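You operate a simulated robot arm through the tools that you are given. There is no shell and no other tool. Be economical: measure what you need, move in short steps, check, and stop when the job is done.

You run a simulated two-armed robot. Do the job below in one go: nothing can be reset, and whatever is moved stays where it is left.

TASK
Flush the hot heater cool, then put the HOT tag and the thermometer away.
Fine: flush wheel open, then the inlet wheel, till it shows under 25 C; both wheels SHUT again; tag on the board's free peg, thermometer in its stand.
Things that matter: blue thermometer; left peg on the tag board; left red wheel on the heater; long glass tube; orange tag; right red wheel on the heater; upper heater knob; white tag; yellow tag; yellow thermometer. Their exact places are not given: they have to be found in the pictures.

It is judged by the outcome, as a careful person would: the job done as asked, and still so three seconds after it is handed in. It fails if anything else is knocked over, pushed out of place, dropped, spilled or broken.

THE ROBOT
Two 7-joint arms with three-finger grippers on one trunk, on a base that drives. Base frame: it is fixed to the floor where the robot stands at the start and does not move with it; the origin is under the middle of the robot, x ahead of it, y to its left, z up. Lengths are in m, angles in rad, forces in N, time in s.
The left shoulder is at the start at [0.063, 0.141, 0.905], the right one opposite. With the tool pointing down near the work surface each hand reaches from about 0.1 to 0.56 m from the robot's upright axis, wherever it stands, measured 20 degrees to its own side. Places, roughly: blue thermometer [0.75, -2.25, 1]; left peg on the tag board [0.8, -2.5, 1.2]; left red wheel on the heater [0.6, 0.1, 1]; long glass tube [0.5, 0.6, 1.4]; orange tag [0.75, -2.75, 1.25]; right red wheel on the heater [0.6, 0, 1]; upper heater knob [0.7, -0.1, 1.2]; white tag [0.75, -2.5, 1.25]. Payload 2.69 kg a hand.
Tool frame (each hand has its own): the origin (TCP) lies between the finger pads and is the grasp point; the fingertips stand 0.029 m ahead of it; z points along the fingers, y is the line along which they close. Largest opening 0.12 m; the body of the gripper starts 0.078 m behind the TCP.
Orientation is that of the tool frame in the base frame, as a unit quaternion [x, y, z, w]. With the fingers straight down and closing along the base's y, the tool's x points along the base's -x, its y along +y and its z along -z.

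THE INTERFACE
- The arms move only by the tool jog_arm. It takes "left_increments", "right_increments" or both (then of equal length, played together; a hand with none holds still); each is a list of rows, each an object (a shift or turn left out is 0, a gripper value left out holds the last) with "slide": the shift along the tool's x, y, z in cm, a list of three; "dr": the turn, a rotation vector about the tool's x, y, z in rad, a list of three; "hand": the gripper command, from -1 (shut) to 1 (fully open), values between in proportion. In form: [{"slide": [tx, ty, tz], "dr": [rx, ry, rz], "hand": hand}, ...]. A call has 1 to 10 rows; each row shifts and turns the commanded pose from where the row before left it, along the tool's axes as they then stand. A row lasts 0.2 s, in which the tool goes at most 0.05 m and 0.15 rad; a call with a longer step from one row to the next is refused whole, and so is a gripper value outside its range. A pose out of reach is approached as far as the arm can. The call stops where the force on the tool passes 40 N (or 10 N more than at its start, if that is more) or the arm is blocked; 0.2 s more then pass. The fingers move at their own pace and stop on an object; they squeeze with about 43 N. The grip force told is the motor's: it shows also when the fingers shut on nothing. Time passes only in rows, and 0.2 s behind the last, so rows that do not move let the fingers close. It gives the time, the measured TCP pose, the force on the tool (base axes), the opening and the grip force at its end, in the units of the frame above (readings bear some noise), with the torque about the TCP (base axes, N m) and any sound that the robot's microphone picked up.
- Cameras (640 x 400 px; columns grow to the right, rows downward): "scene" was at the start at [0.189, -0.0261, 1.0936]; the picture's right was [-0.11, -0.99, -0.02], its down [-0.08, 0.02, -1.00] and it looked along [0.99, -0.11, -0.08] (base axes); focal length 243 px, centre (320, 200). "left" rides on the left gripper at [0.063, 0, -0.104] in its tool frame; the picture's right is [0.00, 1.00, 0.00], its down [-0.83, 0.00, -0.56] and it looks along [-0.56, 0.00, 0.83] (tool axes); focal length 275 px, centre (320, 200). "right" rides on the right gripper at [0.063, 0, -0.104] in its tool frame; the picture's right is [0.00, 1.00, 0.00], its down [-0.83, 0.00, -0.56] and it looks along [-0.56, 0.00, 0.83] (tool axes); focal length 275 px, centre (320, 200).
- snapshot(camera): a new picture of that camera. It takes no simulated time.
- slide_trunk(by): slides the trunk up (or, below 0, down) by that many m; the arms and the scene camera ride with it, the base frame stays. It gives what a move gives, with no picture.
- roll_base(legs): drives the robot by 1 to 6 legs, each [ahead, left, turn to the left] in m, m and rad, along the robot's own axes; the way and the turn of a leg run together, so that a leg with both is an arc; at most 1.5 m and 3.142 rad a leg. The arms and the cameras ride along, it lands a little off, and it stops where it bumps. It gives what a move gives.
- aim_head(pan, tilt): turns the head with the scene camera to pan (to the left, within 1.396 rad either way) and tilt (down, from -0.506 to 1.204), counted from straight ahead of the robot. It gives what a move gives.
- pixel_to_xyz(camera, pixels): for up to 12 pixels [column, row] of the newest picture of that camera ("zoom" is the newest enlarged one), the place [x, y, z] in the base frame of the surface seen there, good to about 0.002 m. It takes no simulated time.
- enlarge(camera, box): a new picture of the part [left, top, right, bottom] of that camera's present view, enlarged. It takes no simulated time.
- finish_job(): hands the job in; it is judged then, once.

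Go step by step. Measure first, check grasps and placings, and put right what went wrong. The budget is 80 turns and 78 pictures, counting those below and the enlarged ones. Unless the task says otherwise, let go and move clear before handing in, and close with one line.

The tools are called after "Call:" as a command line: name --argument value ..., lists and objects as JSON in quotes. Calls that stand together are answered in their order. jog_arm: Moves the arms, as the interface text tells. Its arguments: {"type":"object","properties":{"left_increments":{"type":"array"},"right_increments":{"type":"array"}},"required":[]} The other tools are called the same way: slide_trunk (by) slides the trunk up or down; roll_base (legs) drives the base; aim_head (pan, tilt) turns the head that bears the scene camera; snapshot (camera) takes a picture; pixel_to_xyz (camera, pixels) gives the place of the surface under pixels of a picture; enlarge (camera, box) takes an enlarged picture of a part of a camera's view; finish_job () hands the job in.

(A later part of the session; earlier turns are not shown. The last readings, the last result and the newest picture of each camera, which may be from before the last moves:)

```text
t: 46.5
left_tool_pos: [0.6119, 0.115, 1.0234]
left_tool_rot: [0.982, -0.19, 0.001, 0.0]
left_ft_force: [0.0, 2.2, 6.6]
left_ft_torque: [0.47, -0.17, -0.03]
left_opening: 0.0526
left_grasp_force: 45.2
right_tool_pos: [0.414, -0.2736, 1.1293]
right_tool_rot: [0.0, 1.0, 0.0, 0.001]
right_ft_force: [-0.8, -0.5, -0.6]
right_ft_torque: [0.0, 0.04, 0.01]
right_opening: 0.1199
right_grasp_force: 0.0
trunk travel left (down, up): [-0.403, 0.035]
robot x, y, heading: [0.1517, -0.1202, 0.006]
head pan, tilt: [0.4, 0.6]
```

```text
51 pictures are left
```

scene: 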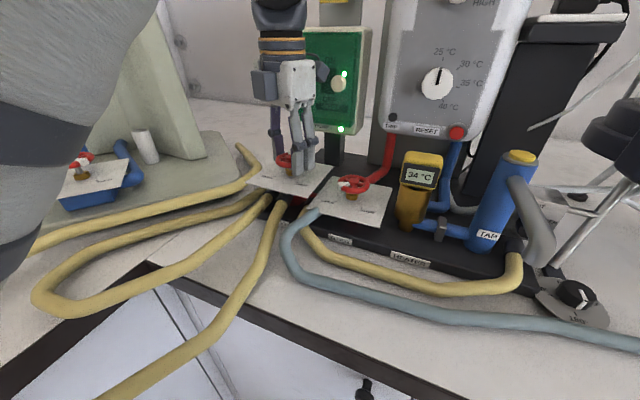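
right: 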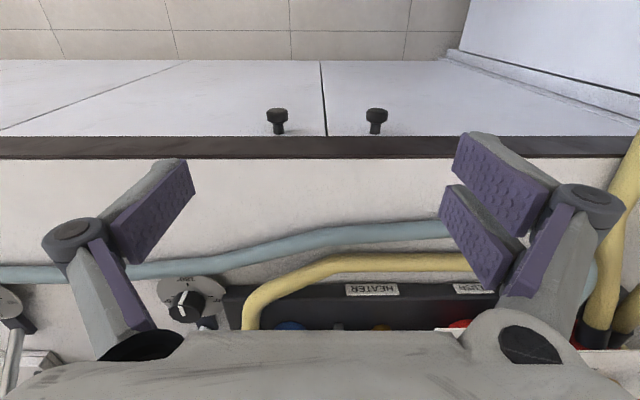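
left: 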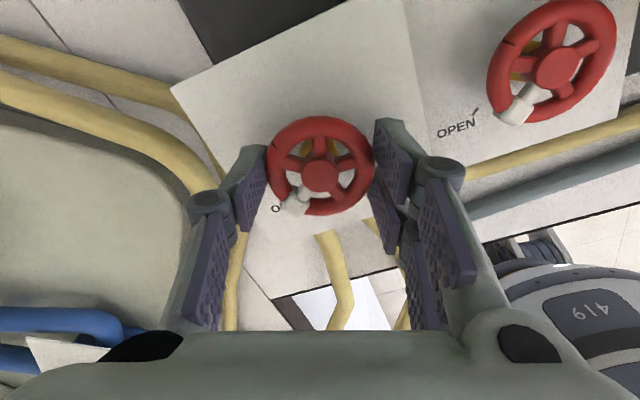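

The marker has practically reached OPEN. I'll give a last nudge, then read the temperature.

Call:
jog_arm --left_increments '[{"dr": [0, 0, -0.1]}, {}]'

Call:
enlarge --camera "scene" --box '[240, 100, 480, 250]'

```text
t: 47.1
left_tool_pos: [0.6118, 0.1155, 1.0251]
left_tool_rot: [0.99, -0.14, 0.001, 0.0]
left_ft_force: [0.1, 1.1, 5.7]
left_ft_torque: [-0.39, -0.4, 0.05]
left_opening: 0.0523
left_grasp_force: 45.0
right_tool_pos: [0.4144, -0.2733, 1.1313]
right_tool_rot: [0.0, 1.0, 0.0, 0.001]
right_ft_force: [0.2, -0.6, 0.3]
right_ft_torque: [0.0, 0.0, 0.0]
right_opening: 0.1199
right_grasp_force: 0.0
trunk travel left (down, up): [-0.403, 0.035]
robot x, y, heading: [0.1504, -0.1213, -0.002]
head pan, tilt: [0.4, 0.6]
```

```text
2.67 times, centred on (360, 175) of scene
```

zoom: 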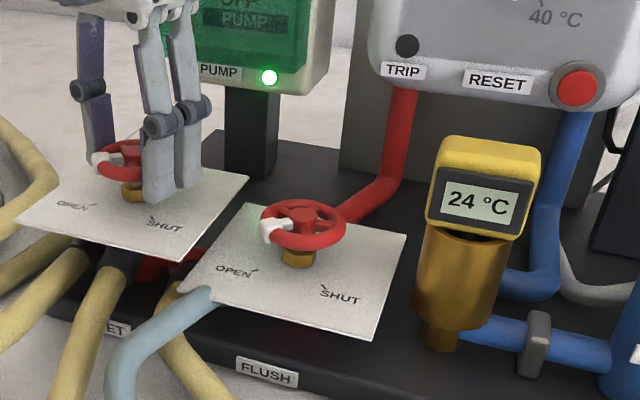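

It reads 24 °C already and will drop further during closing. I'll now shut the inlet clockwise.

Call:
jog_arm --left_increments '[{"dr": [0, 0, 0.14]}, {"dr": [0, 0, 0.14]}, {"dr": [0, 0, 0.14]}, {"dr": [0, 0, 0.14]}, {"dr": [0, 0, 0.14]}, {"dr": [0, 0, 0.14]}, {"dr": [0, 0, 0.14]}, {"dr": [0, 0, 0.14]}, {"dr": [0, 0, 0.14]}, {"dr": [0, 0, 0.14]}]'

Call:
jog_arm --left_increments '[{"dr": [0, 0, 0.14]}, {"dr": [0, 0, 0.14]}, {"dr": [0, 0, 0.14]}, {"dr": [0, 0, 0.14]}, {"dr": [0, 0, 0.14]}, {"dr": [0, 0, 0.14]}, {"dr": [0, 0, 0.14]}, {"dr": [0, 0, 0.14]}, {"dr": [0, 0, 0.14]}, {"dr": [0, 0, 0.14]}]'

Call:
snapshot --camera "left"

Call:
enlarge --camera "scene" --box '[240, 100, 480, 250]'

```text
t: 49.3
left_tool_pos: [0.612, 0.116, 1.0231]
left_tool_rot: [-0.666, 0.746, 0.0, 0.001]
left_ft_force: [5.3, 2.0, 13.6]
left_ft_torque: [-0.41, -0.23, -0.01]
left_opening: 0.0523
left_grasp_force: 44.9
right_tool_pos: [0.4141, -0.2745, 1.1308]
right_tool_rot: [0.0, 1.0, 0.0, 0.001]
right_ft_force: [0.8, 0.7, 0.5]
right_ft_torque: [-0.01, 0.0, -0.02]
right_opening: 0.1199
right_grasp_force: 0.0
trunk travel left (down, up): [-0.403, 0.035]
robot x, y, heading: [0.1508, -0.1187, -0.002]
head pan, tilt: [0.4, 0.6]
```

```text
t: 51.5
left_tool_pos: [0.6116, 0.1146, 1.0244]
left_tool_rot: [-0.028, 1.0, 0.0, 0.001]
left_ft_force: [4.3, -0.3, 15.6]
left_ft_torque: [-0.05, -0.76, -0.01]
left_opening: 0.0524
left_grasp_force: 45.1
right_tool_pos: [0.4133, -0.2724, 1.1293]
right_tool_rot: [0.0, 1.0, 0.0, 0.0]
right_ft_force: [0.8, -0.2, 0.6]
right_ft_torque: [-0.01, -0.01, -0.02]
right_opening: 0.12
right_grasp_force: 0.0
trunk travel left (down, up): [-0.403, 0.035]
robot x, y, heading: [0.1474, -0.1194, 0.001]
head pan, tilt: [0.4, 0.6]
```

```text
49 pictures are left
```

left: 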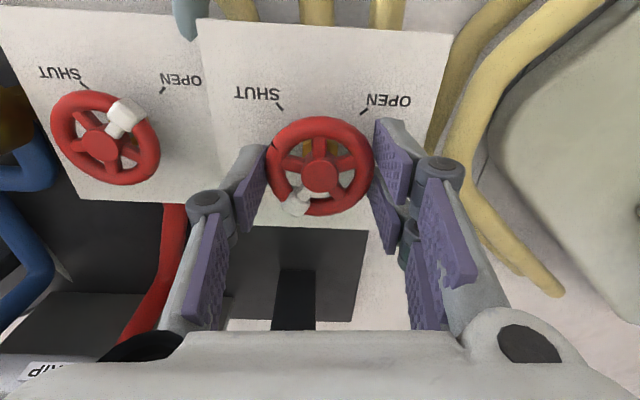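

```text
2.67 times, centred on (360, 175) of scene
```

zoom: 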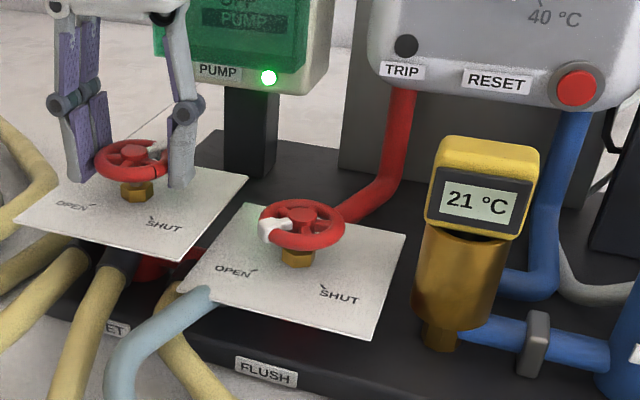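

Down to 21 °C with the marker at back-right (297,203), so about 1.7 rad is left. I'll regrip and finish shutting the inlet.

Call:
jog_arm --left_increments '[{"hand": 0.3}, {}, {"dr": [0, 0, -0.145]}, {"dr": [0, 0, -0.145]}, {"dr": [0, 0, -0.145]}, {"dr": [0, 0, -0.145]}, {"dr": [0, 0, -0.145]}, {"dr": [0, 0, -0.145]}, {"dr": [0, 0, -0.145]}, {"dr": [0, 0, -0.145]}]'

Call:
jog_arm --left_increments '[{"dr": [0, 0, -0.145]}, {"dr": [0, 0, -0.145]}, {"dr": [0, 0, -0.1]}, {"hand": -1}, {}, {"dr": [0, 0, 0.14]}, {"dr": [0, 0, 0.14]}, {"dr": [0, 0, 0.14]}, {"dr": [0, 0, 0.14]}, {"dr": [0, 0, 0.14]}]'

Call:
jog_arm --left_increments '[{"dr": [0, 0, 0.14]}, {"dr": [0, 0, 0.14]}, {"dr": [0, 0, 0.14]}, {"dr": [0, 0, 0.14]}, {"dr": [0, 0, 0.14]}, {"dr": [0, 0, 0.14]}, {"dr": [0, 0, 0.14]}]'

Call:
snapshot --camera "left"

```text
t: 53.7
left_tool_pos: [0.6116, 0.115, 1.0233]
left_tool_rot: [-0.573, 0.819, 0.0, 0.0]
left_ft_force: [-0.2, 0.8, 0.0]
left_ft_torque: [-0.03, 0.02, 0.01]
left_opening: 0.0776
left_grasp_force: 0.0
right_tool_pos: [0.4154, -0.2737, 1.1308]
right_tool_rot: [0.001, 1.0, 0.0, 0.0]
right_ft_force: [0.1, 0.2, 0.2]
right_ft_torque: [0.01, -0.01, 0.04]
right_opening: 0.1199
right_grasp_force: 0.0
trunk travel left (down, up): [-0.403, 0.035]
robot x, y, heading: [0.1491, -0.1172, -0.003]
head pan, tilt: [0.4, 0.6]
```

```text
t: 55.9
left_tool_pos: [0.6125, 0.1162, 1.0235]
left_tool_rot: [-0.438, 0.899, -0.001, 0.001]
left_ft_force: [-1.5, 0.3, 1.9]
left_ft_torque: [-0.28, 0.43, 0.0]
left_opening: 0.0523
left_grasp_force: 44.9
right_tool_pos: [0.4149, -0.2728, 1.1317]
right_tool_rot: [-0.001, 1.0, -0.001, 0.001]
right_ft_force: [-0.4, 0.6, -0.2]
right_ft_torque: [-0.01, 0.02, 0.02]
right_opening: 0.12
right_grasp_force: 0.1
trunk travel left (down, up): [-0.403, 0.035]
robot x, y, heading: [0.1519, -0.1189, 0.002]
head pan, tilt: [0.4, 0.6]
```

```text
t: 57.5
left_tool_pos: [0.6128, 0.115, 1.0244]
left_tool_rot: [0.037, 0.999, 0.0, 0.001]
left_ft_force: [4.2, -1.1, 5.8]
left_ft_torque: [-0.41, 0.67, 0.01]
left_opening: 0.0526
left_grasp_force: 45.3
right_tool_pos: [0.4152, -0.2731, 1.1312]
right_tool_rot: [0.0, 1.0, 0.0, 0.001]
right_ft_force: [0.0, 0.8, -0.3]
right_ft_torque: [0.03, 0.01, -0.01]
right_opening: 0.12
right_grasp_force: 0.1
trunk travel left (down, up): [-0.403, 0.035]
robot x, y, heading: [0.1493, -0.1189, -0.002]
head pan, tilt: [0.4, 0.6]
```

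```text
47 pictures are left
```

left: 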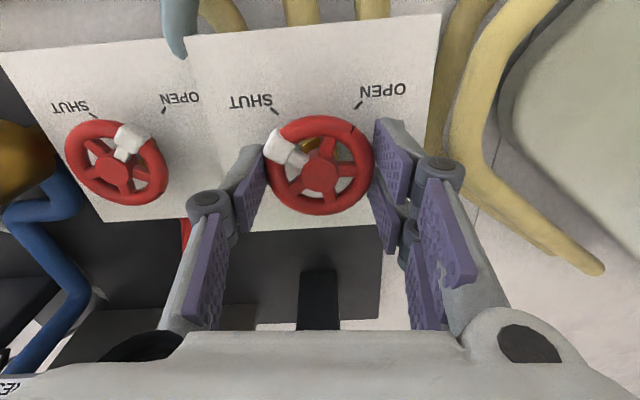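

A little more to the SHUT tick; I'll turn until the stop gives torque.

Call:
jog_arm --left_increments '[{"dr": [0, 0, 0.1]}, {"dr": [0, 0, 0.1]}, {"dr": [0, 0, 0.1]}]'

Call:
enlarge --camera "left" --box '[200, 70, 440, 220]'

```text
t: 58.3
left_tool_pos: [0.6125, 0.114, 1.0235]
left_tool_rot: [0.185, 0.983, 0.001, 0.0]
left_ft_force: [3.6, -4.2, 5.4]
left_ft_torque: [0.29, -0.08, 1.03]
left_opening: 0.0525
left_grasp_force: 44.9
right_tool_pos: [0.4153, -0.2742, 1.1296]
right_tool_rot: [0.0, 1.0, 0.0, 0.002]
right_ft_force: [0.4, -0.3, 0.2]
right_ft_torque: [-0.01, 0.01, 0.01]
right_opening: 0.1202
right_grasp_force: 0.1
trunk travel left (down, up): [-0.403, 0.035]
robot x, y, heading: [0.1501, -0.1192, 0.004]
head pan, tilt: [0.4, 0.6]
```

```text
2.67 times, centred on (320, 145) of left
```

zoom: 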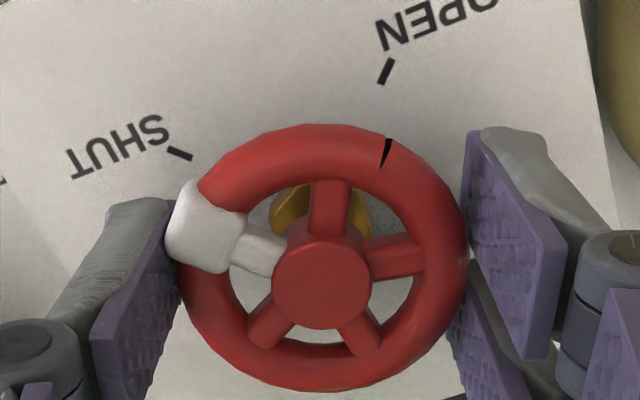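

Torque 1.03 N·m shows the inlet is against its SHUT stop. I'll release, lift, go over to the flush wheel and swing round to a high yaw.

Call:
jog_arm --left_increments '[{"hand": 0.3}, {}, {"slide": [0, 0, -3.5]}, {"slide": [0, 0, -3.5]}, {"slide": [-1.45, -3.55, 0]}, {"slide": [-1.45, -3.55, 0]}, {"slide": [-1.45, -3.55, 0]}, {"dr": [0, 0, -0.145]}, {"dr": [0, 0, -0.145]}, {"dr": [0, 0, -0.145]}]'

Call:
snapshot --camera "left"

Call:
jog_arm --left_increments '[{"dr": [0, 0, -0.145]}, {"dr": [0, 0, -0.145]}, {"dr": [0, 0, -0.145]}, {"dr": [0, 0, -0.145]}, {"dr": [0, 0, -0.145]}, {"dr": [0, 0, -0.145]}, {"dr": [0, 0, -0.145]}, {"dr": [0, 0, -0.145]}, {"dr": [0, 0, -0.145]}, {"dr": [0, 0, -0.145]}]'

Call:
jog_arm --left_increments '[{"dr": [0, 0, -0.145]}, {"dr": [0, 0, -0.145]}, {"dr": [0, 0, -0.145]}, {"dr": [0, 0, -0.145]}, {"dr": [0, 0, -0.145]}, {"dr": [0, 0, -0.145]}, {"dr": [0, 0, -0.145]}]'

Call:
snapshot --camera "left"

```text
t: 60.5
left_tool_pos: [0.6143, 0.0017, 1.0941]
left_tool_rot: [-0.034, 0.999, 0.0, 0.0]
left_ft_force: [0.7, -0.6, 0.5]
left_ft_torque: [0.01, 0.0, 0.0]
left_opening: 0.0782
left_grasp_force: 0.0
right_tool_pos: [0.4138, -0.2742, 1.1309]
right_tool_rot: [0.0, 1.0, 0.0, 0.001]
right_ft_force: [-1.4, 0.3, -0.9]
right_ft_torque: [-0.03, -0.01, 0.02]
right_opening: 0.1198
right_grasp_force: 0.2
trunk travel left (down, up): [-0.403, 0.035]
robot x, y, heading: [0.1497, -0.12, -0.003]
head pan, tilt: [0.4, 0.6]
```

```text
45 pictures are left
```

left: 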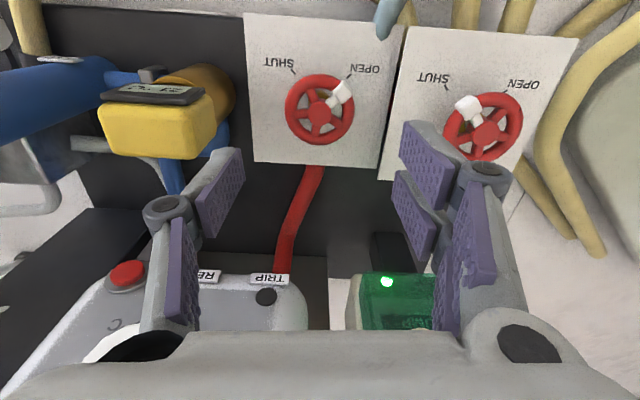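

```text
t: 62.7
left_tool_pos: [0.6141, 0.0006, 1.0936]
left_tool_rot: [-0.689, 0.725, -0.001, 0.0]
left_ft_force: [0.6, 0.8, 0.7]
left_ft_torque: [-0.01, 0.01, 0.01]
left_opening: 0.0782
left_grasp_force: 0.0
right_tool_pos: [0.4152, -0.2737, 1.1313]
right_tool_rot: [0.0, 1.0, 0.0, 0.001]
right_ft_force: [0.5, 0.0, 0.2]
right_ft_torque: [0.02, 0.0, 0.01]
right_opening: 0.1199
right_grasp_force: 0.0
trunk travel left (down, up): [-0.403, 0.035]
robot x, y, heading: [0.1486, -0.1191, 0.002]
head pan, tilt: [0.4, 0.6]
```

```text
t: 64.3
left_tool_pos: [0.6141, -0.0004, 1.0943]
left_tool_rot: [0.954, -0.299, 0.0, 0.0]
left_ft_force: [0.8, -0.1, 1.0]
left_ft_torque: [-0.02, 0.0, 0.0]
left_opening: 0.0781
left_grasp_force: 0.0
right_tool_pos: [0.4152, -0.2735, 1.1302]
right_tool_rot: [0.0, 1.0, 0.0, 0.001]
right_ft_force: [0.2, -0.5, -0.3]
right_ft_torque: [0.02, 0.01, -0.01]
right_opening: 0.1199
right_grasp_force: 0.0
trunk travel left (down, up): [-0.403, 0.035]
robot x, y, heading: [0.1481, -0.1194, -0.002]
head pan, tilt: [0.4, 0.6]
```

```text
44 pictures are left
```

left: 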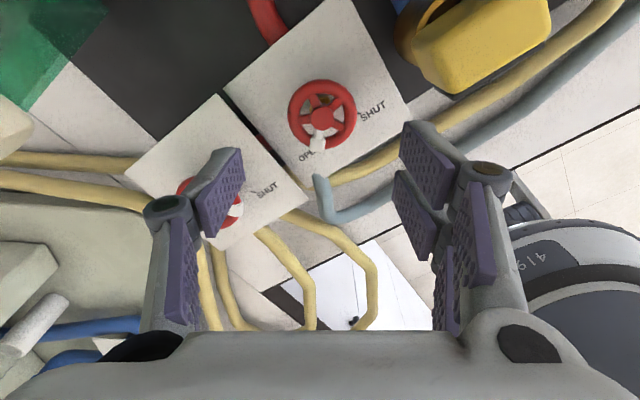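

Inlet shows SHUT, flush OPEN. I'll descend, grip and turn the flush wheel clockwise.

Call:
jog_arm --left_increments '[{"slide": [0, 0, 3.1]}, {"slide": [0, 0, 3.1]}, {"slide": [0, 0, 3.0]}, {"hand": -1}, {}, {"dr": [0, 0, 0.14]}, {"dr": [0, 0, 0.14]}, {"dr": [0, 0, 0.14]}, {"dr": [0, 0, 0.14]}, {"dr": [0, 0, 0.14]}]'

Call:
jog_arm --left_increments '[{"dr": [0, 0, 0.14]}, {"dr": [0, 0, 0.14]}, {"dr": [0, 0, 0.14]}, {"dr": [0, 0, 0.14]}, {"dr": [0, 0, 0.14]}, {"dr": [0, 0, 0.14]}, {"dr": [0, 0, 0.14]}, {"dr": [0, 0, 0.14]}, {"dr": [0, 0, 0.14]}, {"dr": [0, 0, 0.14]}]'

Call:
jog_arm --left_increments '[{"dr": [0, 0, 0.14]}, {"dr": [0, 0, 0.14]}, {"dr": [0, 0, 0.14]}, {"dr": [0, 0, 0.14]}, {"dr": [0, 0, 0.14]}]'

Call:
snapshot --camera "left"

```text
t: 66.5
left_tool_pos: [0.6126, -0.0002, 1.0023]
left_tool_rot: [0.793, -0.61, 0.002, -0.001]
left_ft_force: [-11.5, -9.3, 6.3]
left_ft_torque: [-0.4, 0.95, 0.03]
left_opening: 0.0524
left_grasp_force: 45.0
right_tool_pos: [0.4135, -0.2748, 1.1311]
right_tool_rot: [0.0, 1.0, 0.0, 0.002]
right_ft_force: [-1.5, -0.2, 0.0]
right_ft_torque: [0.0, 0.02, 0.02]
right_opening: 0.1199
right_grasp_force: 0.0
trunk travel left (down, up): [-0.403, 0.035]
robot x, y, heading: [0.1486, -0.1225, -0.003]
head pan, tilt: [0.4, 0.6]
```

```text
t: 68.7
left_tool_pos: [0.6114, -0.0002, 1.0018]
left_tool_rot: [-0.213, 0.977, 0.0, 0.001]
left_ft_force: [-18.6, -6.7, 1.4]
left_ft_torque: [-0.3, 0.98, -0.02]
left_opening: 0.0523
left_grasp_force: 44.6
right_tool_pos: [0.413, -0.2724, 1.1302]
right_tool_rot: [0.0, 1.0, 0.0, 0.002]
right_ft_force: [0.3, 0.3, 0.2]
right_ft_torque: [-0.02, 0.01, 0.03]
right_opening: 0.12
right_grasp_force: 0.0
trunk travel left (down, up): [-0.403, 0.035]
robot x, y, heading: [0.1476, -0.1214, -0.005]
head pan, tilt: [0.4, 0.6]
```

```text
t: 69.9
left_tool_pos: [0.6117, -0.0006, 1.002]
left_tool_rot: [0.135, 0.991, 0.0, 0.0]
left_ft_force: [-23.7, -2.6, -6.2]
left_ft_torque: [-0.34, -0.12, -0.02]
left_opening: 0.0524
left_grasp_force: 45.1
right_tool_pos: [0.4126, -0.2733, 1.1303]
right_tool_rot: [-0.001, 1.0, 0.001, 0.002]
right_ft_force: [-1.0, -0.2, 0.2]
right_ft_torque: [0.02, 0.0, 0.02]
right_opening: 0.12
right_grasp_force: 0.1
trunk travel left (down, up): [-0.403, 0.035]
robot x, y, heading: [0.1514, -0.1254, 0.001]
head pan, tilt: [0.4, 0.6]
```

```text
43 pictures are left
```

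left: 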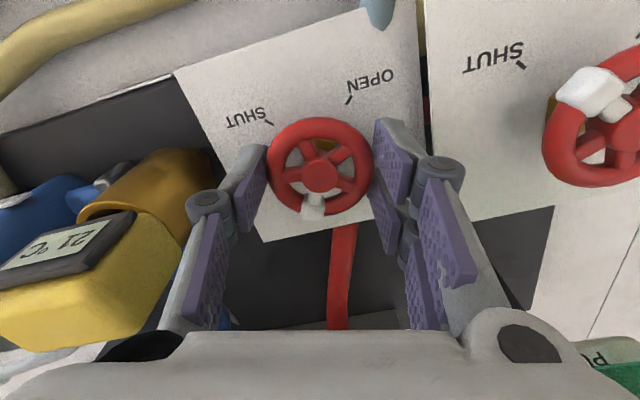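

About 1.85 rad is left. I'll open, swing 2.4 rad, regrip and turn to the SHUT stop.

Call:
jog_arm --left_increments '[{"hand": 0.3, "slide": [0.2, -0.05, 0]}, {}, {"dr": [0, 0, -0.145]}, {"dr": [0, 0, -0.145]}, {"dr": [0, 0, -0.145]}, {"dr": [0, 0, -0.145]}, {"dr": [0, 0, -0.145]}, {"dr": [0, 0, -0.145]}, {"dr": [0, 0, -0.145]}, {"dr": [0, 0, -0.145]}]'

Call:
jog_arm --left_increments '[{"dr": [0, 0, -0.145]}, {"dr": [0, 0, -0.145]}, {"dr": [0, 0, -0.145]}, {"dr": [0, 0, -0.145]}, {"dr": [0, 0, -0.145]}, {"dr": [0, 0, -0.145]}, {"dr": [0, 0, -0.145]}, {"dr": [0, 0, -0.145]}, {"hand": -1}, {}]'

Call:
jog_arm --left_increments '[{"dr": [0, 0, 0.14]}, {"dr": [0, 0, 0.14]}, {"dr": [0, 0, 0.14]}, {"dr": [0, 0, 0.14]}, {"dr": [0, 0, 0.14]}, {"dr": [0, 0, 0.14]}, {"dr": [0, 0, 0.14]}, {"dr": [0, 0, 0.14]}, {"dr": [0, 0, 0.14]}, {"dr": [0, 0, 0.14]}]'

Call:
jog_arm --left_increments '[{"dr": [0, 0, 0.14]}, {"dr": [0, 0, 0.14]}, {"dr": [0, 0, 0.12]}]'

Call:
snapshot --camera "left"

```text
t: 72.1
left_tool_pos: [0.6128, 0.0006, 1.0013]
left_tool_rot: [-0.434, 0.901, -0.001, 0.001]
left_ft_force: [-1.0, 0.0, -0.7]
left_ft_torque: [0.0, 0.0, 0.02]
left_opening: 0.0781
left_grasp_force: 0.1
right_tool_pos: [0.4145, -0.2731, 1.1311]
right_tool_rot: [0.0, 1.0, 0.0, 0.001]
right_ft_force: [0.4, 0.3, -0.1]
right_ft_torque: [-0.03, 0.02, 0.02]
right_opening: 0.1201
right_grasp_force: 0.0
trunk travel left (down, up): [-0.403, 0.035]
robot x, y, heading: [0.1507, -0.1216, 0.005]
head pan, tilt: [0.4, 0.6]
```

```text
t: 74.3
left_tool_pos: [0.6115, -0.0006, 1.0036]
left_tool_rot: [0.855, -0.519, 0.001, 0.0]
left_ft_force: [-0.9, -0.5, 4.3]
left_ft_torque: [-0.07, 0.45, 0.02]
left_opening: 0.0526
left_grasp_force: 45.4
right_tool_pos: [0.4138, -0.2734, 1.1304]
right_tool_rot: [0.0, 1.0, 0.0, 0.001]
right_ft_force: [0.3, 0.4, -0.6]
right_ft_torque: [0.0, 0.02, 0.0]
right_opening: 0.12
right_grasp_force: 0.0
trunk travel left (down, up): [-0.403, 0.035]
robot x, y, heading: [0.1481, -0.1176, 0.0]
head pan, tilt: [0.4, 0.6]
```

```text
t: 76.5
left_tool_pos: [0.6122, 0.0004, 1.0023]
left_tool_rot: [-0.318, 0.948, -0.001, 0.001]
left_ft_force: [3.4, 1.4, 14.4]
left_ft_torque: [0.02, 0.56, 0.06]
left_opening: 0.0525
left_grasp_force: 44.8
right_tool_pos: [0.4142, -0.2732, 1.1305]
right_tool_rot: [0.0, 1.0, 0.0, 0.001]
right_ft_force: [0.0, 0.3, 0.3]
right_ft_torque: [0.02, -0.05, 0.0]
right_opening: 0.1198
right_grasp_force: 0.2
trunk travel left (down, up): [-0.403, 0.035]
robot x, y, heading: [0.1485, -0.1175, -0.003]
head pan, tilt: [0.4, 0.6]
```

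```text
t: 77.3
left_tool_pos: [0.6126, -0.0004, 1.0022]
left_tool_rot: [-0.124, 0.992, -0.001, 0.001]
left_ft_force: [5.0, -0.4, 18.4]
left_ft_torque: [-0.13, 0.11, -0.01]
left_opening: 0.0523
left_grasp_force: 44.6
right_tool_pos: [0.4138, -0.2737, 1.1309]
right_tool_rot: [0.0, 1.0, 0.0, 0.001]
right_ft_force: [-0.1, 0.1, -0.3]
right_ft_torque: [0.0, 0.0, 0.01]
right_opening: 0.12
right_grasp_force: 0.2
trunk travel left (down, up): [-0.403, 0.035]
robot x, y, heading: [0.1489, -0.1184, -0.001]
head pan, tilt: [0.4, 0.6]
```

```text
42 pictures are left
```

left: 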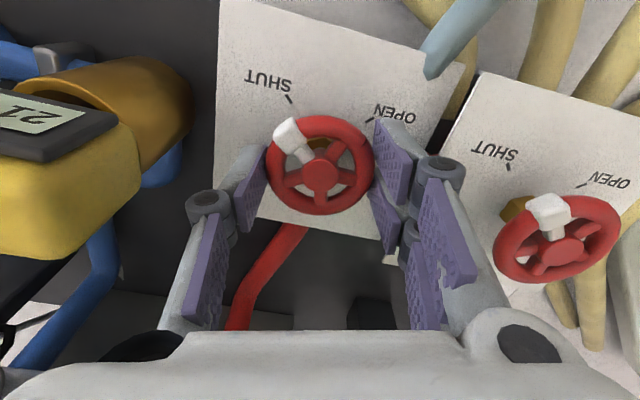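

No stop torque yet; I'll turn a bit more, then release and lift to check.

Call:
jog_arm --left_increments '[{"dr": [0, 0, 0.1]}, {"dr": [0, 0, 0.1]}, {"dr": [0, 0, 0.08]}]'

Call:
jog_arm --left_increments '[{"hand": 0.3}, {}, {"slide": [0, 0, -4]}, {"slide": [0, 0, -4]}, {"slide": [0, 0, -4]}]'

Call:
snapshot --camera "left"

Call:
enlarge --camera "scene" --box '[240, 100, 480, 250]'

```text
t: 78.1
left_tool_pos: [0.6115, -0.0006, 1.0007]
left_tool_rot: [0.014, 1.0, 0.0, -0.001]
left_ft_force: [2.7, -4.0, 7.4]
left_ft_torque: [-0.05, -0.1, 0.99]
left_opening: 0.0525
left_grasp_force: 45.4
right_tool_pos: [0.415, -0.2742, 1.1293]
right_tool_rot: [0.0, 1.0, 0.0, 0.001]
right_ft_force: [-0.7, -0.3, -0.1]
right_ft_torque: [-0.01, 0.0, 0.02]
right_opening: 0.1198
right_grasp_force: 0.0
trunk travel left (down, up): [-0.403, 0.035]
robot x, y, heading: [0.1522, -0.1209, -0.001]
head pan, tilt: [0.4, 0.6]
```

```text
t: 79.3
left_tool_pos: [0.6107, 0.0007, 1.1218]
left_tool_rot: [0.013, 1.0, -0.001, 0.0]
left_ft_force: [-0.2, -0.3, 0.2]
left_ft_torque: [-0.02, -0.02, 0.03]
left_opening: 0.0781
left_grasp_force: 0.0
right_tool_pos: [0.4145, -0.2735, 1.1306]
right_tool_rot: [0.0, 1.0, 0.0, 0.001]
right_ft_force: [-0.1, 0.1, -0.3]
right_ft_torque: [-0.02, -0.01, 0.01]
right_opening: 0.12
right_grasp_force: 0.1
trunk travel left (down, up): [-0.403, 0.035]
robot x, y, heading: [0.1516, -0.116, 0.001]
head pan, tilt: [0.4, 0.6]
```

```text
41 pictures are left
```

left: 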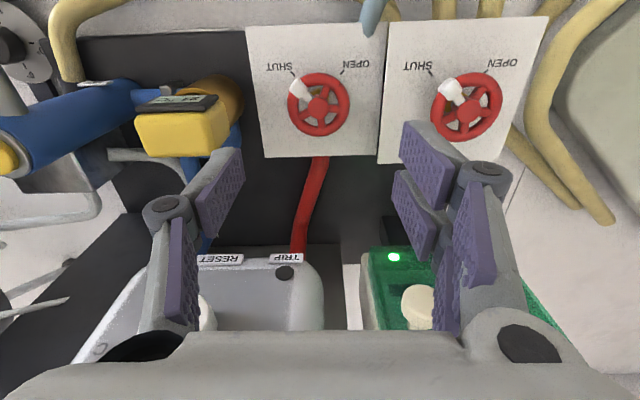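

```text
2.67 times, centred on (360, 175) of scene
```

zoom: 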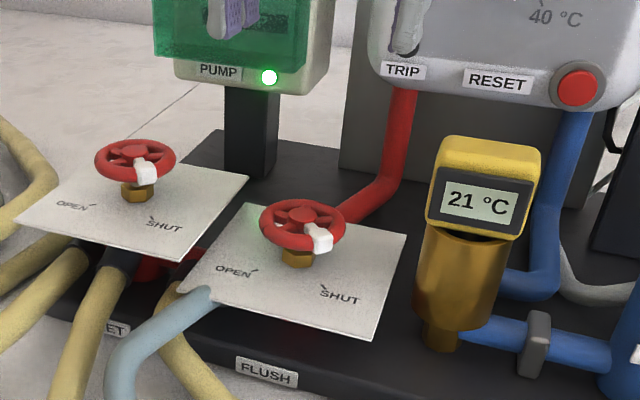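

Both wheels are at SHUT and the reading is 21 °C. Now I'll look at the tag from here and try to see the board on the right.

Call:
aim_head --pan -1.25 --tilt -0.05

Call:
snapshot --camera "scene"

Call:
aim_head --pan 0.25 --tilt 0.05

Call:
snapshot --camera "scene"

```text
t: 81.0
left_tool_pos: [0.6097, 0.0011, 1.1216]
left_tool_rot: [0.014, 1.0, -0.001, -0.001]
left_ft_force: [-1.2, -0.9, 0.0]
left_ft_torque: [-0.01, -0.01, 0.0]
left_opening: 0.0779
left_grasp_force: 0.2
right_tool_pos: [0.4142, -0.2743, 1.1302]
right_tool_rot: [0.0, 1.0, 0.0, 0.001]
right_ft_force: [0.3, -0.8, -0.2]
right_ft_torque: [-0.03, -0.02, 0.0]
right_opening: 0.12
right_grasp_force: 0.0
trunk travel left (down, up): [-0.403, 0.035]
robot x, y, heading: [0.1456, -0.1175, -0.0]
head pan, tilt: [-1.25, -0.051]
```

```text
39 pictures are left
```

scene: 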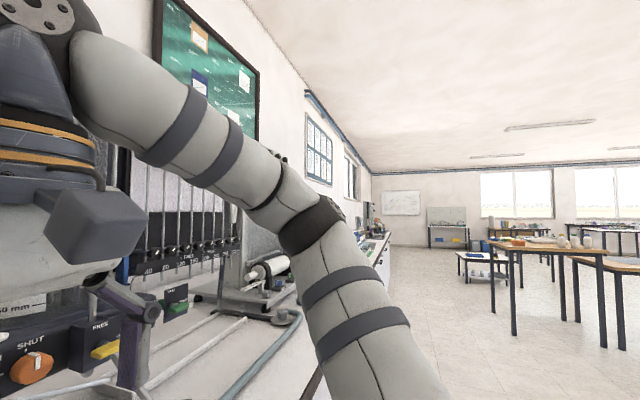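

```text
t: 82.6
left_tool_pos: [0.6103, 0.001, 1.1213]
left_tool_rot: [0.014, 1.0, 0.0, 0.0]
left_ft_force: [-1.1, -0.6, -0.7]
left_ft_torque: [0.03, 0.0, 0.0]
left_opening: 0.0781
left_grasp_force: 0.0
right_tool_pos: [0.415, -0.2726, 1.1303]
right_tool_rot: [-0.001, 1.0, -0.001, 0.0]
right_ft_force: [-0.4, -0.9, -0.1]
right_ft_torque: [0.02, -0.01, -0.01]
right_opening: 0.12
right_grasp_force: 0.0
trunk travel left (down, up): [-0.403, 0.035]
robot x, y, heading: [0.151, -0.1161, -0.002]
head pan, tilt: [0.25, 0.051]
```

```text
38 pictures are left
```

scene: 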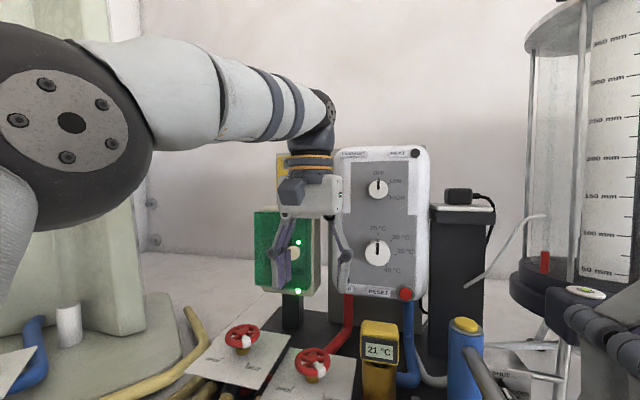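

The left arm hides the tag behind it. I'll pull the left hand back toward the robot to view the tag.

Call:
jog_arm --left_increments '[{"slide": [4.5, 0, -1]}, {"slide": [4.5, 0, -1]}, {"slide": [4.5, 2, 0]}, {"slide": [4, 4, 0]}, {"slide": [0, 4, 0]}, {"slide": [0, 4, 0]}]'

Call:
aim_head --pan 0.15 --tilt 0.05

Call:
snapshot --camera "scene"

```text
refused: row 4 steps farther than a row can; nothing moved
```

```text
t: 83.3
left_tool_pos: [0.6106, 0.0017, 1.1216]
left_tool_rot: [0.014, 1.0, 0.001, 0.0]
left_ft_force: [0.5, 0.4, 0.2]
left_ft_torque: [0.02, 0.01, 0.0]
left_opening: 0.078
left_grasp_force: 0.1
right_tool_pos: [0.4144, -0.2717, 1.1305]
right_tool_rot: [0.0, 1.0, 0.0, 0.002]
right_ft_force: [-0.1, 0.0, 0.5]
right_ft_torque: [0.03, 0.0, 0.01]
right_opening: 0.1199
right_grasp_force: 0.2
trunk travel left (down, up): [-0.403, 0.035]
robot x, y, heading: [0.1496, -0.1185, 0.002]
head pan, tilt: [0.15, 0.051]
```

```text
37 pictures are left
```

scene: 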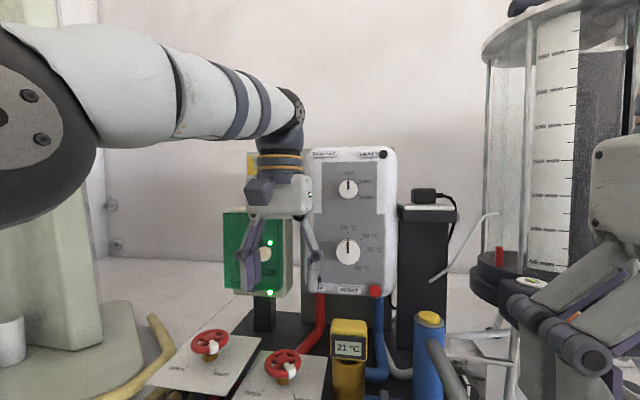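

A step was too long; I'll retry with shorter steps, and pitch the hand to point ahead (turn −y).

Call:
jog_arm --left_increments '[{"slide": [4.5, 0, -1]}, {"slide": [4.5, 0, -1]}, {"slide": [4, 2, 0]}, {"slide": [3, 3, 0]}, {"slide": [2, 3, -2], "dr": [0, -0.14, 0]}, {"dr": [0, -0.14, 0]}, {"dr": [0, -0.14, 0]}, {"dr": [0, -0.14, 0]}, {"dr": [0, -0.14, 0]}, {"dr": [0, -0.14, 0]}]'

Call:
snapshot --camera "scene"

```text
t: 85.5
left_tool_pos: [0.4345, 0.085, 1.1613]
left_tool_rot: [0.011, 0.912, -0.005, 0.409]
left_ft_force: [0.3, -0.6, 0.0]
left_ft_torque: [-0.02, 0.06, 0.01]
left_opening: 0.0782
left_grasp_force: 0.2
right_tool_pos: [0.4156, -0.2732, 1.1309]
right_tool_rot: [0.0, 1.0, -0.001, 0.001]
right_ft_force: [0.3, -0.3, -0.5]
right_ft_torque: [-0.02, 0.01, 0.02]
right_opening: 0.1197
right_grasp_force: 0.0
trunk travel left (down, up): [-0.403, 0.035]
robot x, y, heading: [0.1472, -0.1183, -0.004]
head pan, tilt: [0.15, 0.051]
```

```text
36 pictures are left
```

scene: 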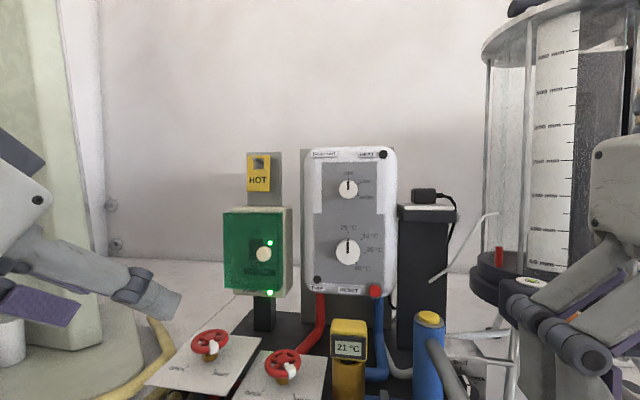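

The tag is clear at (258,175). I'll enlarge it and the thermometer.

Call:
enlarge --camera "scene" --box '[222, 140, 302, 200]'

Call:
pixel_to_xyz --camera "zoom" --pixels '[[290, 215], [200, 215], [372, 215], [290, 110], [290, 385], [290, 160], [200, 120], [290, 395], [420, 160], [320, 80], [330, 120], [385, 150]]'

Call:
enlarge --camera "scene" --box '[290, 300, 450, 400]'

Call:
pixel_to_xyz --camera "zoom" --pixels '[[240, 185], [165, 100], [310, 120], [240, 90], [240, 235], [180, 260], [290, 265], [240, 270], [240, 340], [190, 340], [290, 340], [310, 200]]'

```text
6.67 times, centred on (262, 170) of scene
```

zoom: 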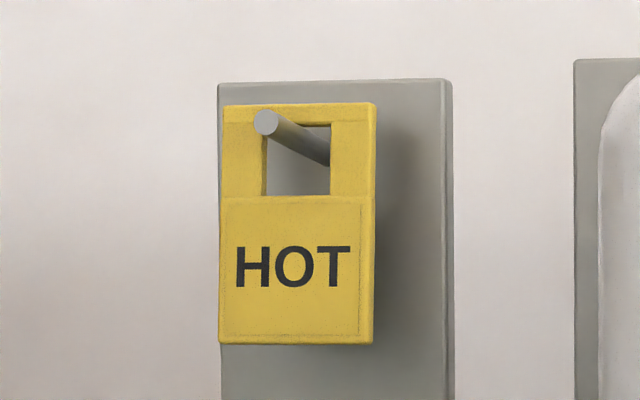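

```text
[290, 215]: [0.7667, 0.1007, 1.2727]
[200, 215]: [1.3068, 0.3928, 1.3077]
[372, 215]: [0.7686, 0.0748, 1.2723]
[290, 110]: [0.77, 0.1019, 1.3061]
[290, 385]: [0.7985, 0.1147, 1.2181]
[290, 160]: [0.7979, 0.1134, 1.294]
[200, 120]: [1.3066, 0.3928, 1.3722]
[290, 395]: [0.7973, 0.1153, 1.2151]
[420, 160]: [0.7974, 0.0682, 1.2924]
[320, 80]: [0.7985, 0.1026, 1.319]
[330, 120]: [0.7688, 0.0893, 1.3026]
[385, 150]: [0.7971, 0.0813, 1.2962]
```

```text
4.00 times, centred on (370, 350) of scene
```

zoom: 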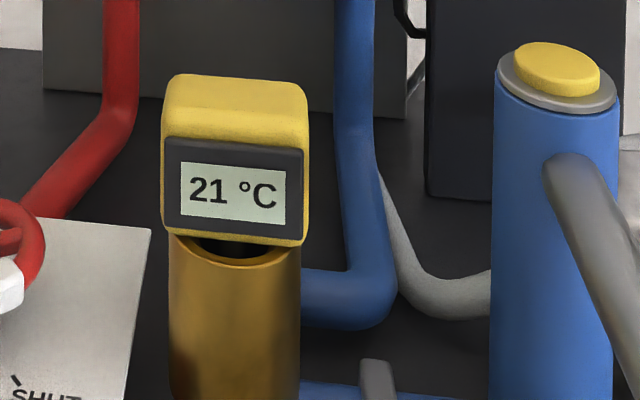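

```text
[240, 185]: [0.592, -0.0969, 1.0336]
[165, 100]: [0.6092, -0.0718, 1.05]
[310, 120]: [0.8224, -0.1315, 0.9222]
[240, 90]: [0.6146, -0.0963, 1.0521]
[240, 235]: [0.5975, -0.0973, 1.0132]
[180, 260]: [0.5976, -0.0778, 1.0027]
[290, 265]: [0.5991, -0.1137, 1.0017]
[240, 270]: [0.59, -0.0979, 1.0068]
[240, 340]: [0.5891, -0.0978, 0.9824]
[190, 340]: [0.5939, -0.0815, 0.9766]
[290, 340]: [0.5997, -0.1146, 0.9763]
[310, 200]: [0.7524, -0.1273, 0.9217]
```

The tag hangs at y 0.075–0.126, z 1.23–1.308, front x 0.767, in front of a board at x 0.798, on a plain peg. I'll finish pitching the left hand level, raise it to z 1.25, and line it up in front with a wide-enough opening.

Call:
jog_arm --left_increments '[{"dr": [0, -0.146, 0]}, {"dr": [0, -0.146, 0]}, {"dr": [0, -0.146, 0]}, {"dr": [0, -0.146, 0]}, {"dr": [-0.028, -0.144, 0]}, {"slide": [-3, 0.5, 3]}, {"slide": [-3, 0.5, 3]}, {"slide": [-2.9, 0.5, 3]}, {"slide": [0, 0, 4]}, {"slide": [0, 0, 3]}]'

Call:
snapshot --camera "left"

Call:
snapshot --camera "scene"

```text
t: 87.7
left_tool_pos: [0.6214, 0.0941, 1.3466]
left_tool_rot: [0.001, 0.708, 0.002, 0.706]
left_ft_force: [0.2, -1.1, -0.3]
left_ft_torque: [-0.02, 0.0, -0.02]
left_opening: 0.0778
left_grasp_force: 0.1
left hand out of reach, approached as far as the arm can: row 2, 3, 4, 5
right_tool_pos: [0.4156, -0.2727, 1.1307]
right_tool_rot: [0.001, 1.0, 0.0, 0.001]
right_ft_force: [-0.5, 0.1, 0.0]
right_ft_torque: [-0.02, 0.0, 0.0]
right_opening: 0.1198
right_grasp_force: 0.0
trunk travel left (down, up): [-0.403, 0.035]
robot x, y, heading: [0.1481, -0.1146, -0.003]
head pan, tilt: [0.15, 0.051]
```

```text
33 pictures are left
```

left: 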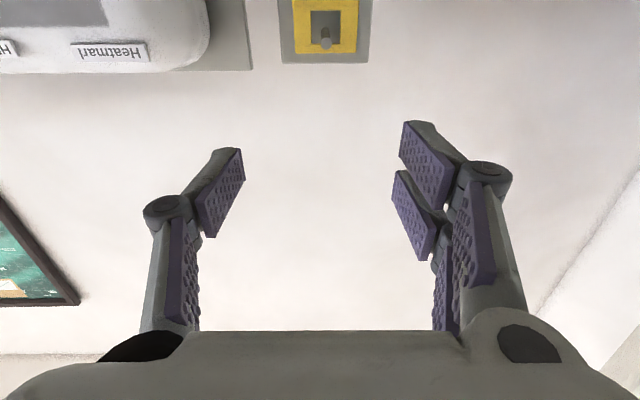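

```text
32 pictures are left
```

scene: 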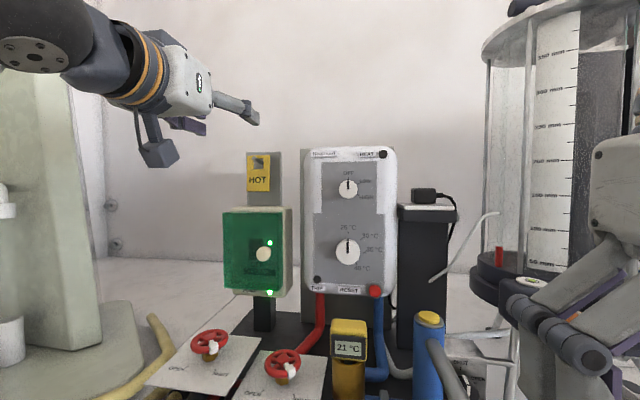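

Orientation is now level, but the hand ended at z 1.347. I'll lower to 1.25 and approach to x≈0.68.

Call:
jog_arm --left_increments '[{"slide": [3.2, 0.3, 0]}, {"slide": [3.2, 0.3, 0]}, {"slide": [3.2, 0, 0]}, {"slide": [0, 0, 3]}, {"slide": [0, 0, 3]}]'

Call:
snapshot --camera "left"

Call:
snapshot --camera "scene"

```text
t: 88.9
left_tool_pos: [0.6811, 0.0972, 1.2508]
left_tool_rot: [0.001, 0.708, 0.0, 0.707]
left_ft_force: [-0.6, 1.0, -0.4]
left_ft_torque: [0.02, 0.01, 0.01]
left_opening: 0.0781
left_grasp_force: 0.0
right_tool_pos: [0.4148, -0.2728, 1.1293]
right_tool_rot: [0.0, 1.0, 0.0, 0.0]
right_ft_force: [0.2, 0.6, 0.5]
right_ft_torque: [0.02, -0.02, 0.03]
right_opening: 0.12
right_grasp_force: 0.1
trunk travel left (down, up): [-0.403, 0.035]
robot x, y, heading: [0.1462, -0.1187, -0.004]
head pan, tilt: [0.15, 0.051]
```

```text
31 pictures are left
```

left: 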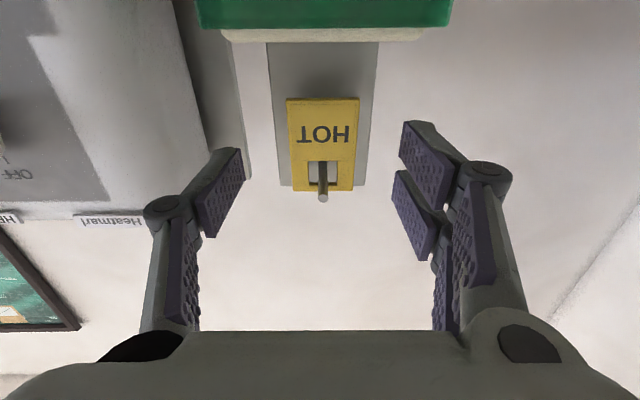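

```text
30 pictures are left
```

scene: 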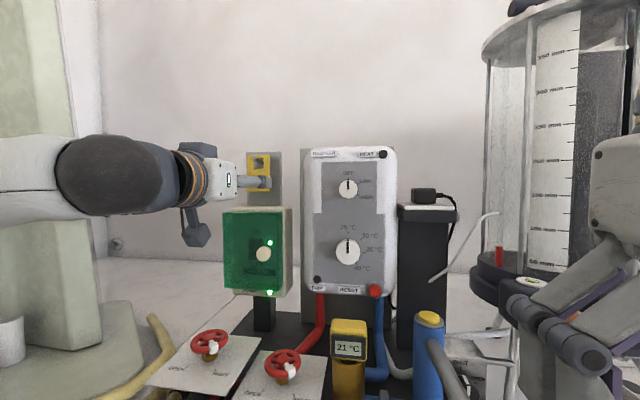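

The tag is centred at (323,130), peg tip at (323,197). I'll measure from the hand camera.

Call:
pixel_to_xyz --camera "left" --pixels '[[323, 197], [323, 185], [322, 168], [323, 115], [323, 103], [292, 120], [356, 120], [295, 186], [352, 186], [280, 150], [323, 33], [342, 170]]'

```text
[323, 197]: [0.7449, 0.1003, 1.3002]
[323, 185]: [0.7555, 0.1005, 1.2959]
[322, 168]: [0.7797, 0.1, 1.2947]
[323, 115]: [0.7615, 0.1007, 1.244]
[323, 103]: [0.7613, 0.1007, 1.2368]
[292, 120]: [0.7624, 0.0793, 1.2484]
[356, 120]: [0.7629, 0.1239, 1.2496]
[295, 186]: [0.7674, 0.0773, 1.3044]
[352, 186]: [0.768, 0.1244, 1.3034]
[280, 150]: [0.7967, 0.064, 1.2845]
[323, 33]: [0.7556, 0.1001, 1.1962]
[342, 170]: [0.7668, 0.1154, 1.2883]
```

The tag front is at x≈0.762 and the peg is nearly level from x 0.745 to 0.797. I'll advance 7.4 cm and grip the side edges.

Call:
jog_arm --left_increments '[{"slide": [0, 0.3, 3.7]}, {"slide": [0, 0, 3.7]}, {"hand": -1}, {}, {}]'

Call:
snapshot --camera "left"

```text
t: 90.1
left_tool_pos: [0.7539, 0.1027, 1.2507]
left_tool_rot: [0.001, 0.708, 0.001, 0.706]
left_ft_force: [0.2, -0.3, -0.3]
left_ft_torque: [-0.01, 0.0, 0.0]
left_opening: 0.0479
left_grasp_force: 42.4
right_tool_pos: [0.4152, -0.2738, 1.1307]
right_tool_rot: [0.001, 1.0, 0.0, 0.001]
right_ft_force: [0.1, 0.0, 0.0]
right_ft_torque: [-0.02, 0.0, 0.0]
right_opening: 0.1199
right_grasp_force: 0.1
trunk travel left (down, up): [-0.403, 0.035]
robot x, y, heading: [0.1503, -0.1217, 0.002]
head pan, tilt: [0.15, 0.051]
```

```text
29 pictures are left
```

left: 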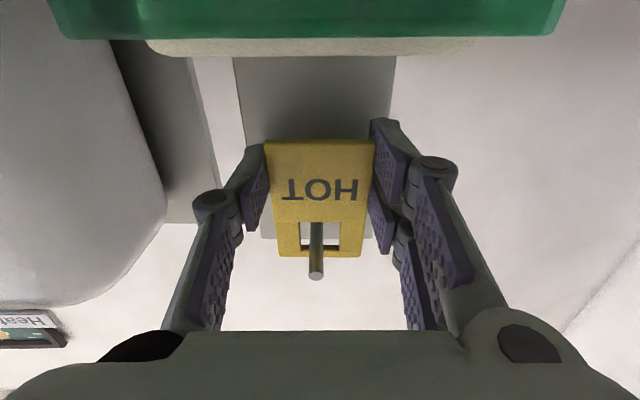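

Tag gripped (opening 0.048). I'll lift 6 mm and pull it straight off.

Call:
jog_arm --left_increments '[{"slide": [-0.6, 0, 0]}, {"slide": [-0.1, 0, -2]}, {"slide": [-0.1, 0, -2]}, {"slide": [0, 0, -2]}, {"slide": [0, 0, -3]}, {"slide": [0, 0, -3]}]'

Call:
snapshot --camera "left"

```text
t: 91.5
left_tool_pos: [0.6345, 0.1035, 1.2579]
left_tool_rot: [0.002, 0.708, 0.001, 0.706]
left_ft_force: [0.0, 0.0, 0.0]
left_ft_torque: [0.03, 0.05, -0.02]
left_opening: 0.048
left_grasp_force: 43.3
right_tool_pos: [0.414, -0.2735, 1.1307]
right_tool_rot: [-0.002, 1.0, -0.001, 0.001]
right_ft_force: [-1.0, 0.9, 0.0]
right_ft_torque: [0.02, -0.03, -0.02]
right_opening: 0.1201
right_grasp_force: 0.0
trunk travel left (down, up): [-0.403, 0.035]
robot x, y, heading: [0.1498, -0.1144, -0.005]
head pan, tilt: [0.15, 0.051]
```

```text
28 pictures are left
```

left: 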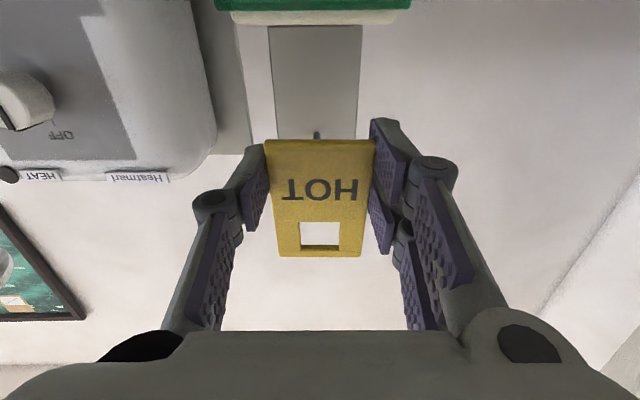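

The tag is free. Now the right hand goes over the thermometer (head centre ≈ (0.612, −0.098)) at a safe height while the left shifts a little left.

Call:
jog_arm --right_increments '[{"hand": 0.3}, {"slide": [-3.3, 2.9, 0]}, {"slide": [-3.3, 2.9, 0]}, {"slide": [-3.3, 2.9, 0]}, {"slide": [-3.3, 2.9, 0]}, {"slide": [-3.3, 2.9, 0]}, {"slide": [-3.2, 2.9, 0]}]' --left_increments '[{"slide": [0, 2, 0]}, {"slide": [0, 2, 0]}, {}, {}, {}, {}, {}]'

Call:
snapshot --camera "right"

```text
t: 93.1
left_tool_pos: [0.6332, 0.1401, 1.2594]
left_tool_rot: [0.001, 0.707, 0.0, 0.707]
left_ft_force: [-0.1, 0.2, 0.4]
left_ft_torque: [0.03, 0.03, 0.03]
left_opening: 0.0476
left_grasp_force: 43.6
right_tool_pos: [0.5862, -0.1208, 1.1302]
right_tool_rot: [0.0, 1.0, 0.0, 0.003]
right_ft_force: [0.3, -0.8, -0.4]
right_ft_torque: [0.03, 0.0, -0.01]
right_opening: 0.0782
right_grasp_force: 0.1
right hand out of reach, approached as far as the arm can: row 7
trunk travel left (down, up): [-0.403, 0.035]
robot x, y, heading: [0.1484, -0.1224, -0.002]
head pan, tilt: [0.15, 0.051]
```

```text
27 pictures are left
```

right: 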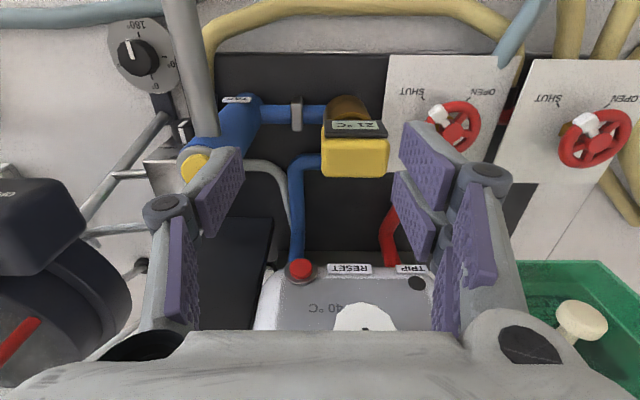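

The right hand stops short at (0.586, −0.121), as the target is near its reach limit. I'll shift the base 3 cm ahead and 5 cm left, after bringing the left hand back.

Call:
jog_arm --left_increments '[{"slide": [0, -2, -1.5]}, {"slide": [0, -2, -1.5]}]'

Call:
roll_base --legs '[[0.03, 0.05, 0]]'

Call:
snapshot --camera "right"

```text
t: 93.7
left_tool_pos: [0.6037, 0.1012, 1.2586]
left_tool_rot: [0.001, 0.708, 0.001, 0.706]
left_ft_force: [0.0, -1.0, -0.2]
left_ft_torque: [-0.01, 0.03, -0.03]
left_opening: 0.0481
left_grasp_force: 43.2
right_tool_pos: [0.5865, -0.1201, 1.1296]
right_tool_rot: [0.0, 1.0, 0.0, 0.001]
right_ft_force: [-0.3, -0.4, -0.1]
right_ft_torque: [0.01, -0.01, -0.02]
right_opening: 0.0778
right_grasp_force: 0.1
trunk travel left (down, up): [-0.403, 0.035]
robot x, y, heading: [0.1463, -0.1154, -0.001]
head pan, tilt: [0.15, 0.051]
```

```text
t: 94.8
left_tool_pos: [0.6341, 0.1514, 1.2592]
left_tool_rot: [0.0, 0.707, 0.0, 0.707]
left_ft_force: [-0.2, -0.1, 0.2]
left_ft_torque: [0.0, -0.02, 0.0]
left_opening: 0.048
left_grasp_force: 42.4
right_tool_pos: [0.6168, -0.0706, 1.1299]
right_tool_rot: [-0.001, 1.0, 0.0, 0.002]
right_ft_force: [0.3, -0.1, 0.8]
right_ft_torque: [-0.01, 0.04, 0.0]
right_opening: 0.0783
right_grasp_force: 0.1
trunk travel left (down, up): [-0.403, 0.035]
robot x, y, heading: [0.1779, -0.0662, 0.002]
head pan, tilt: [0.15, 0.051]
```

```text
26 pictures are left
```

right: 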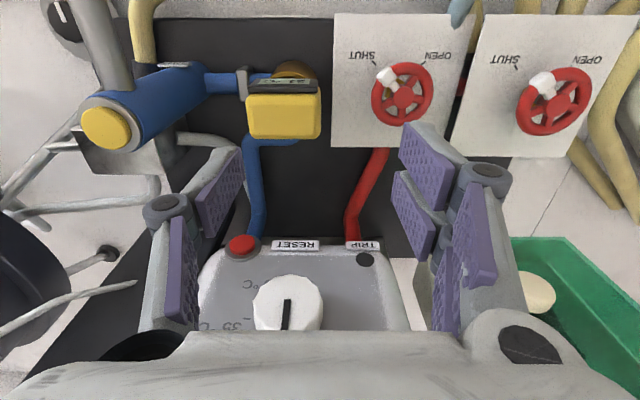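

Now the thermometer is within reach. I'll measure its head edges from this camera.

Call:
pixel_to_xyz --camera "right" --pixels '[[285, 115], [250, 115], [317, 115], [285, 98], [285, 132], [285, 138], [285, 85], [285, 68], [110, 128]]'

```text
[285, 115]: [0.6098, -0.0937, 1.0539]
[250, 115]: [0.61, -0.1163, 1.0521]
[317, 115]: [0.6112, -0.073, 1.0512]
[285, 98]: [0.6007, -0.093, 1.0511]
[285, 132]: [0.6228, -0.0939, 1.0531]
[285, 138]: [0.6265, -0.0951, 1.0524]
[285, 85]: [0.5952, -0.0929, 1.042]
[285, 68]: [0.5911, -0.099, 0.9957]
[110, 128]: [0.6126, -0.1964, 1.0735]
```

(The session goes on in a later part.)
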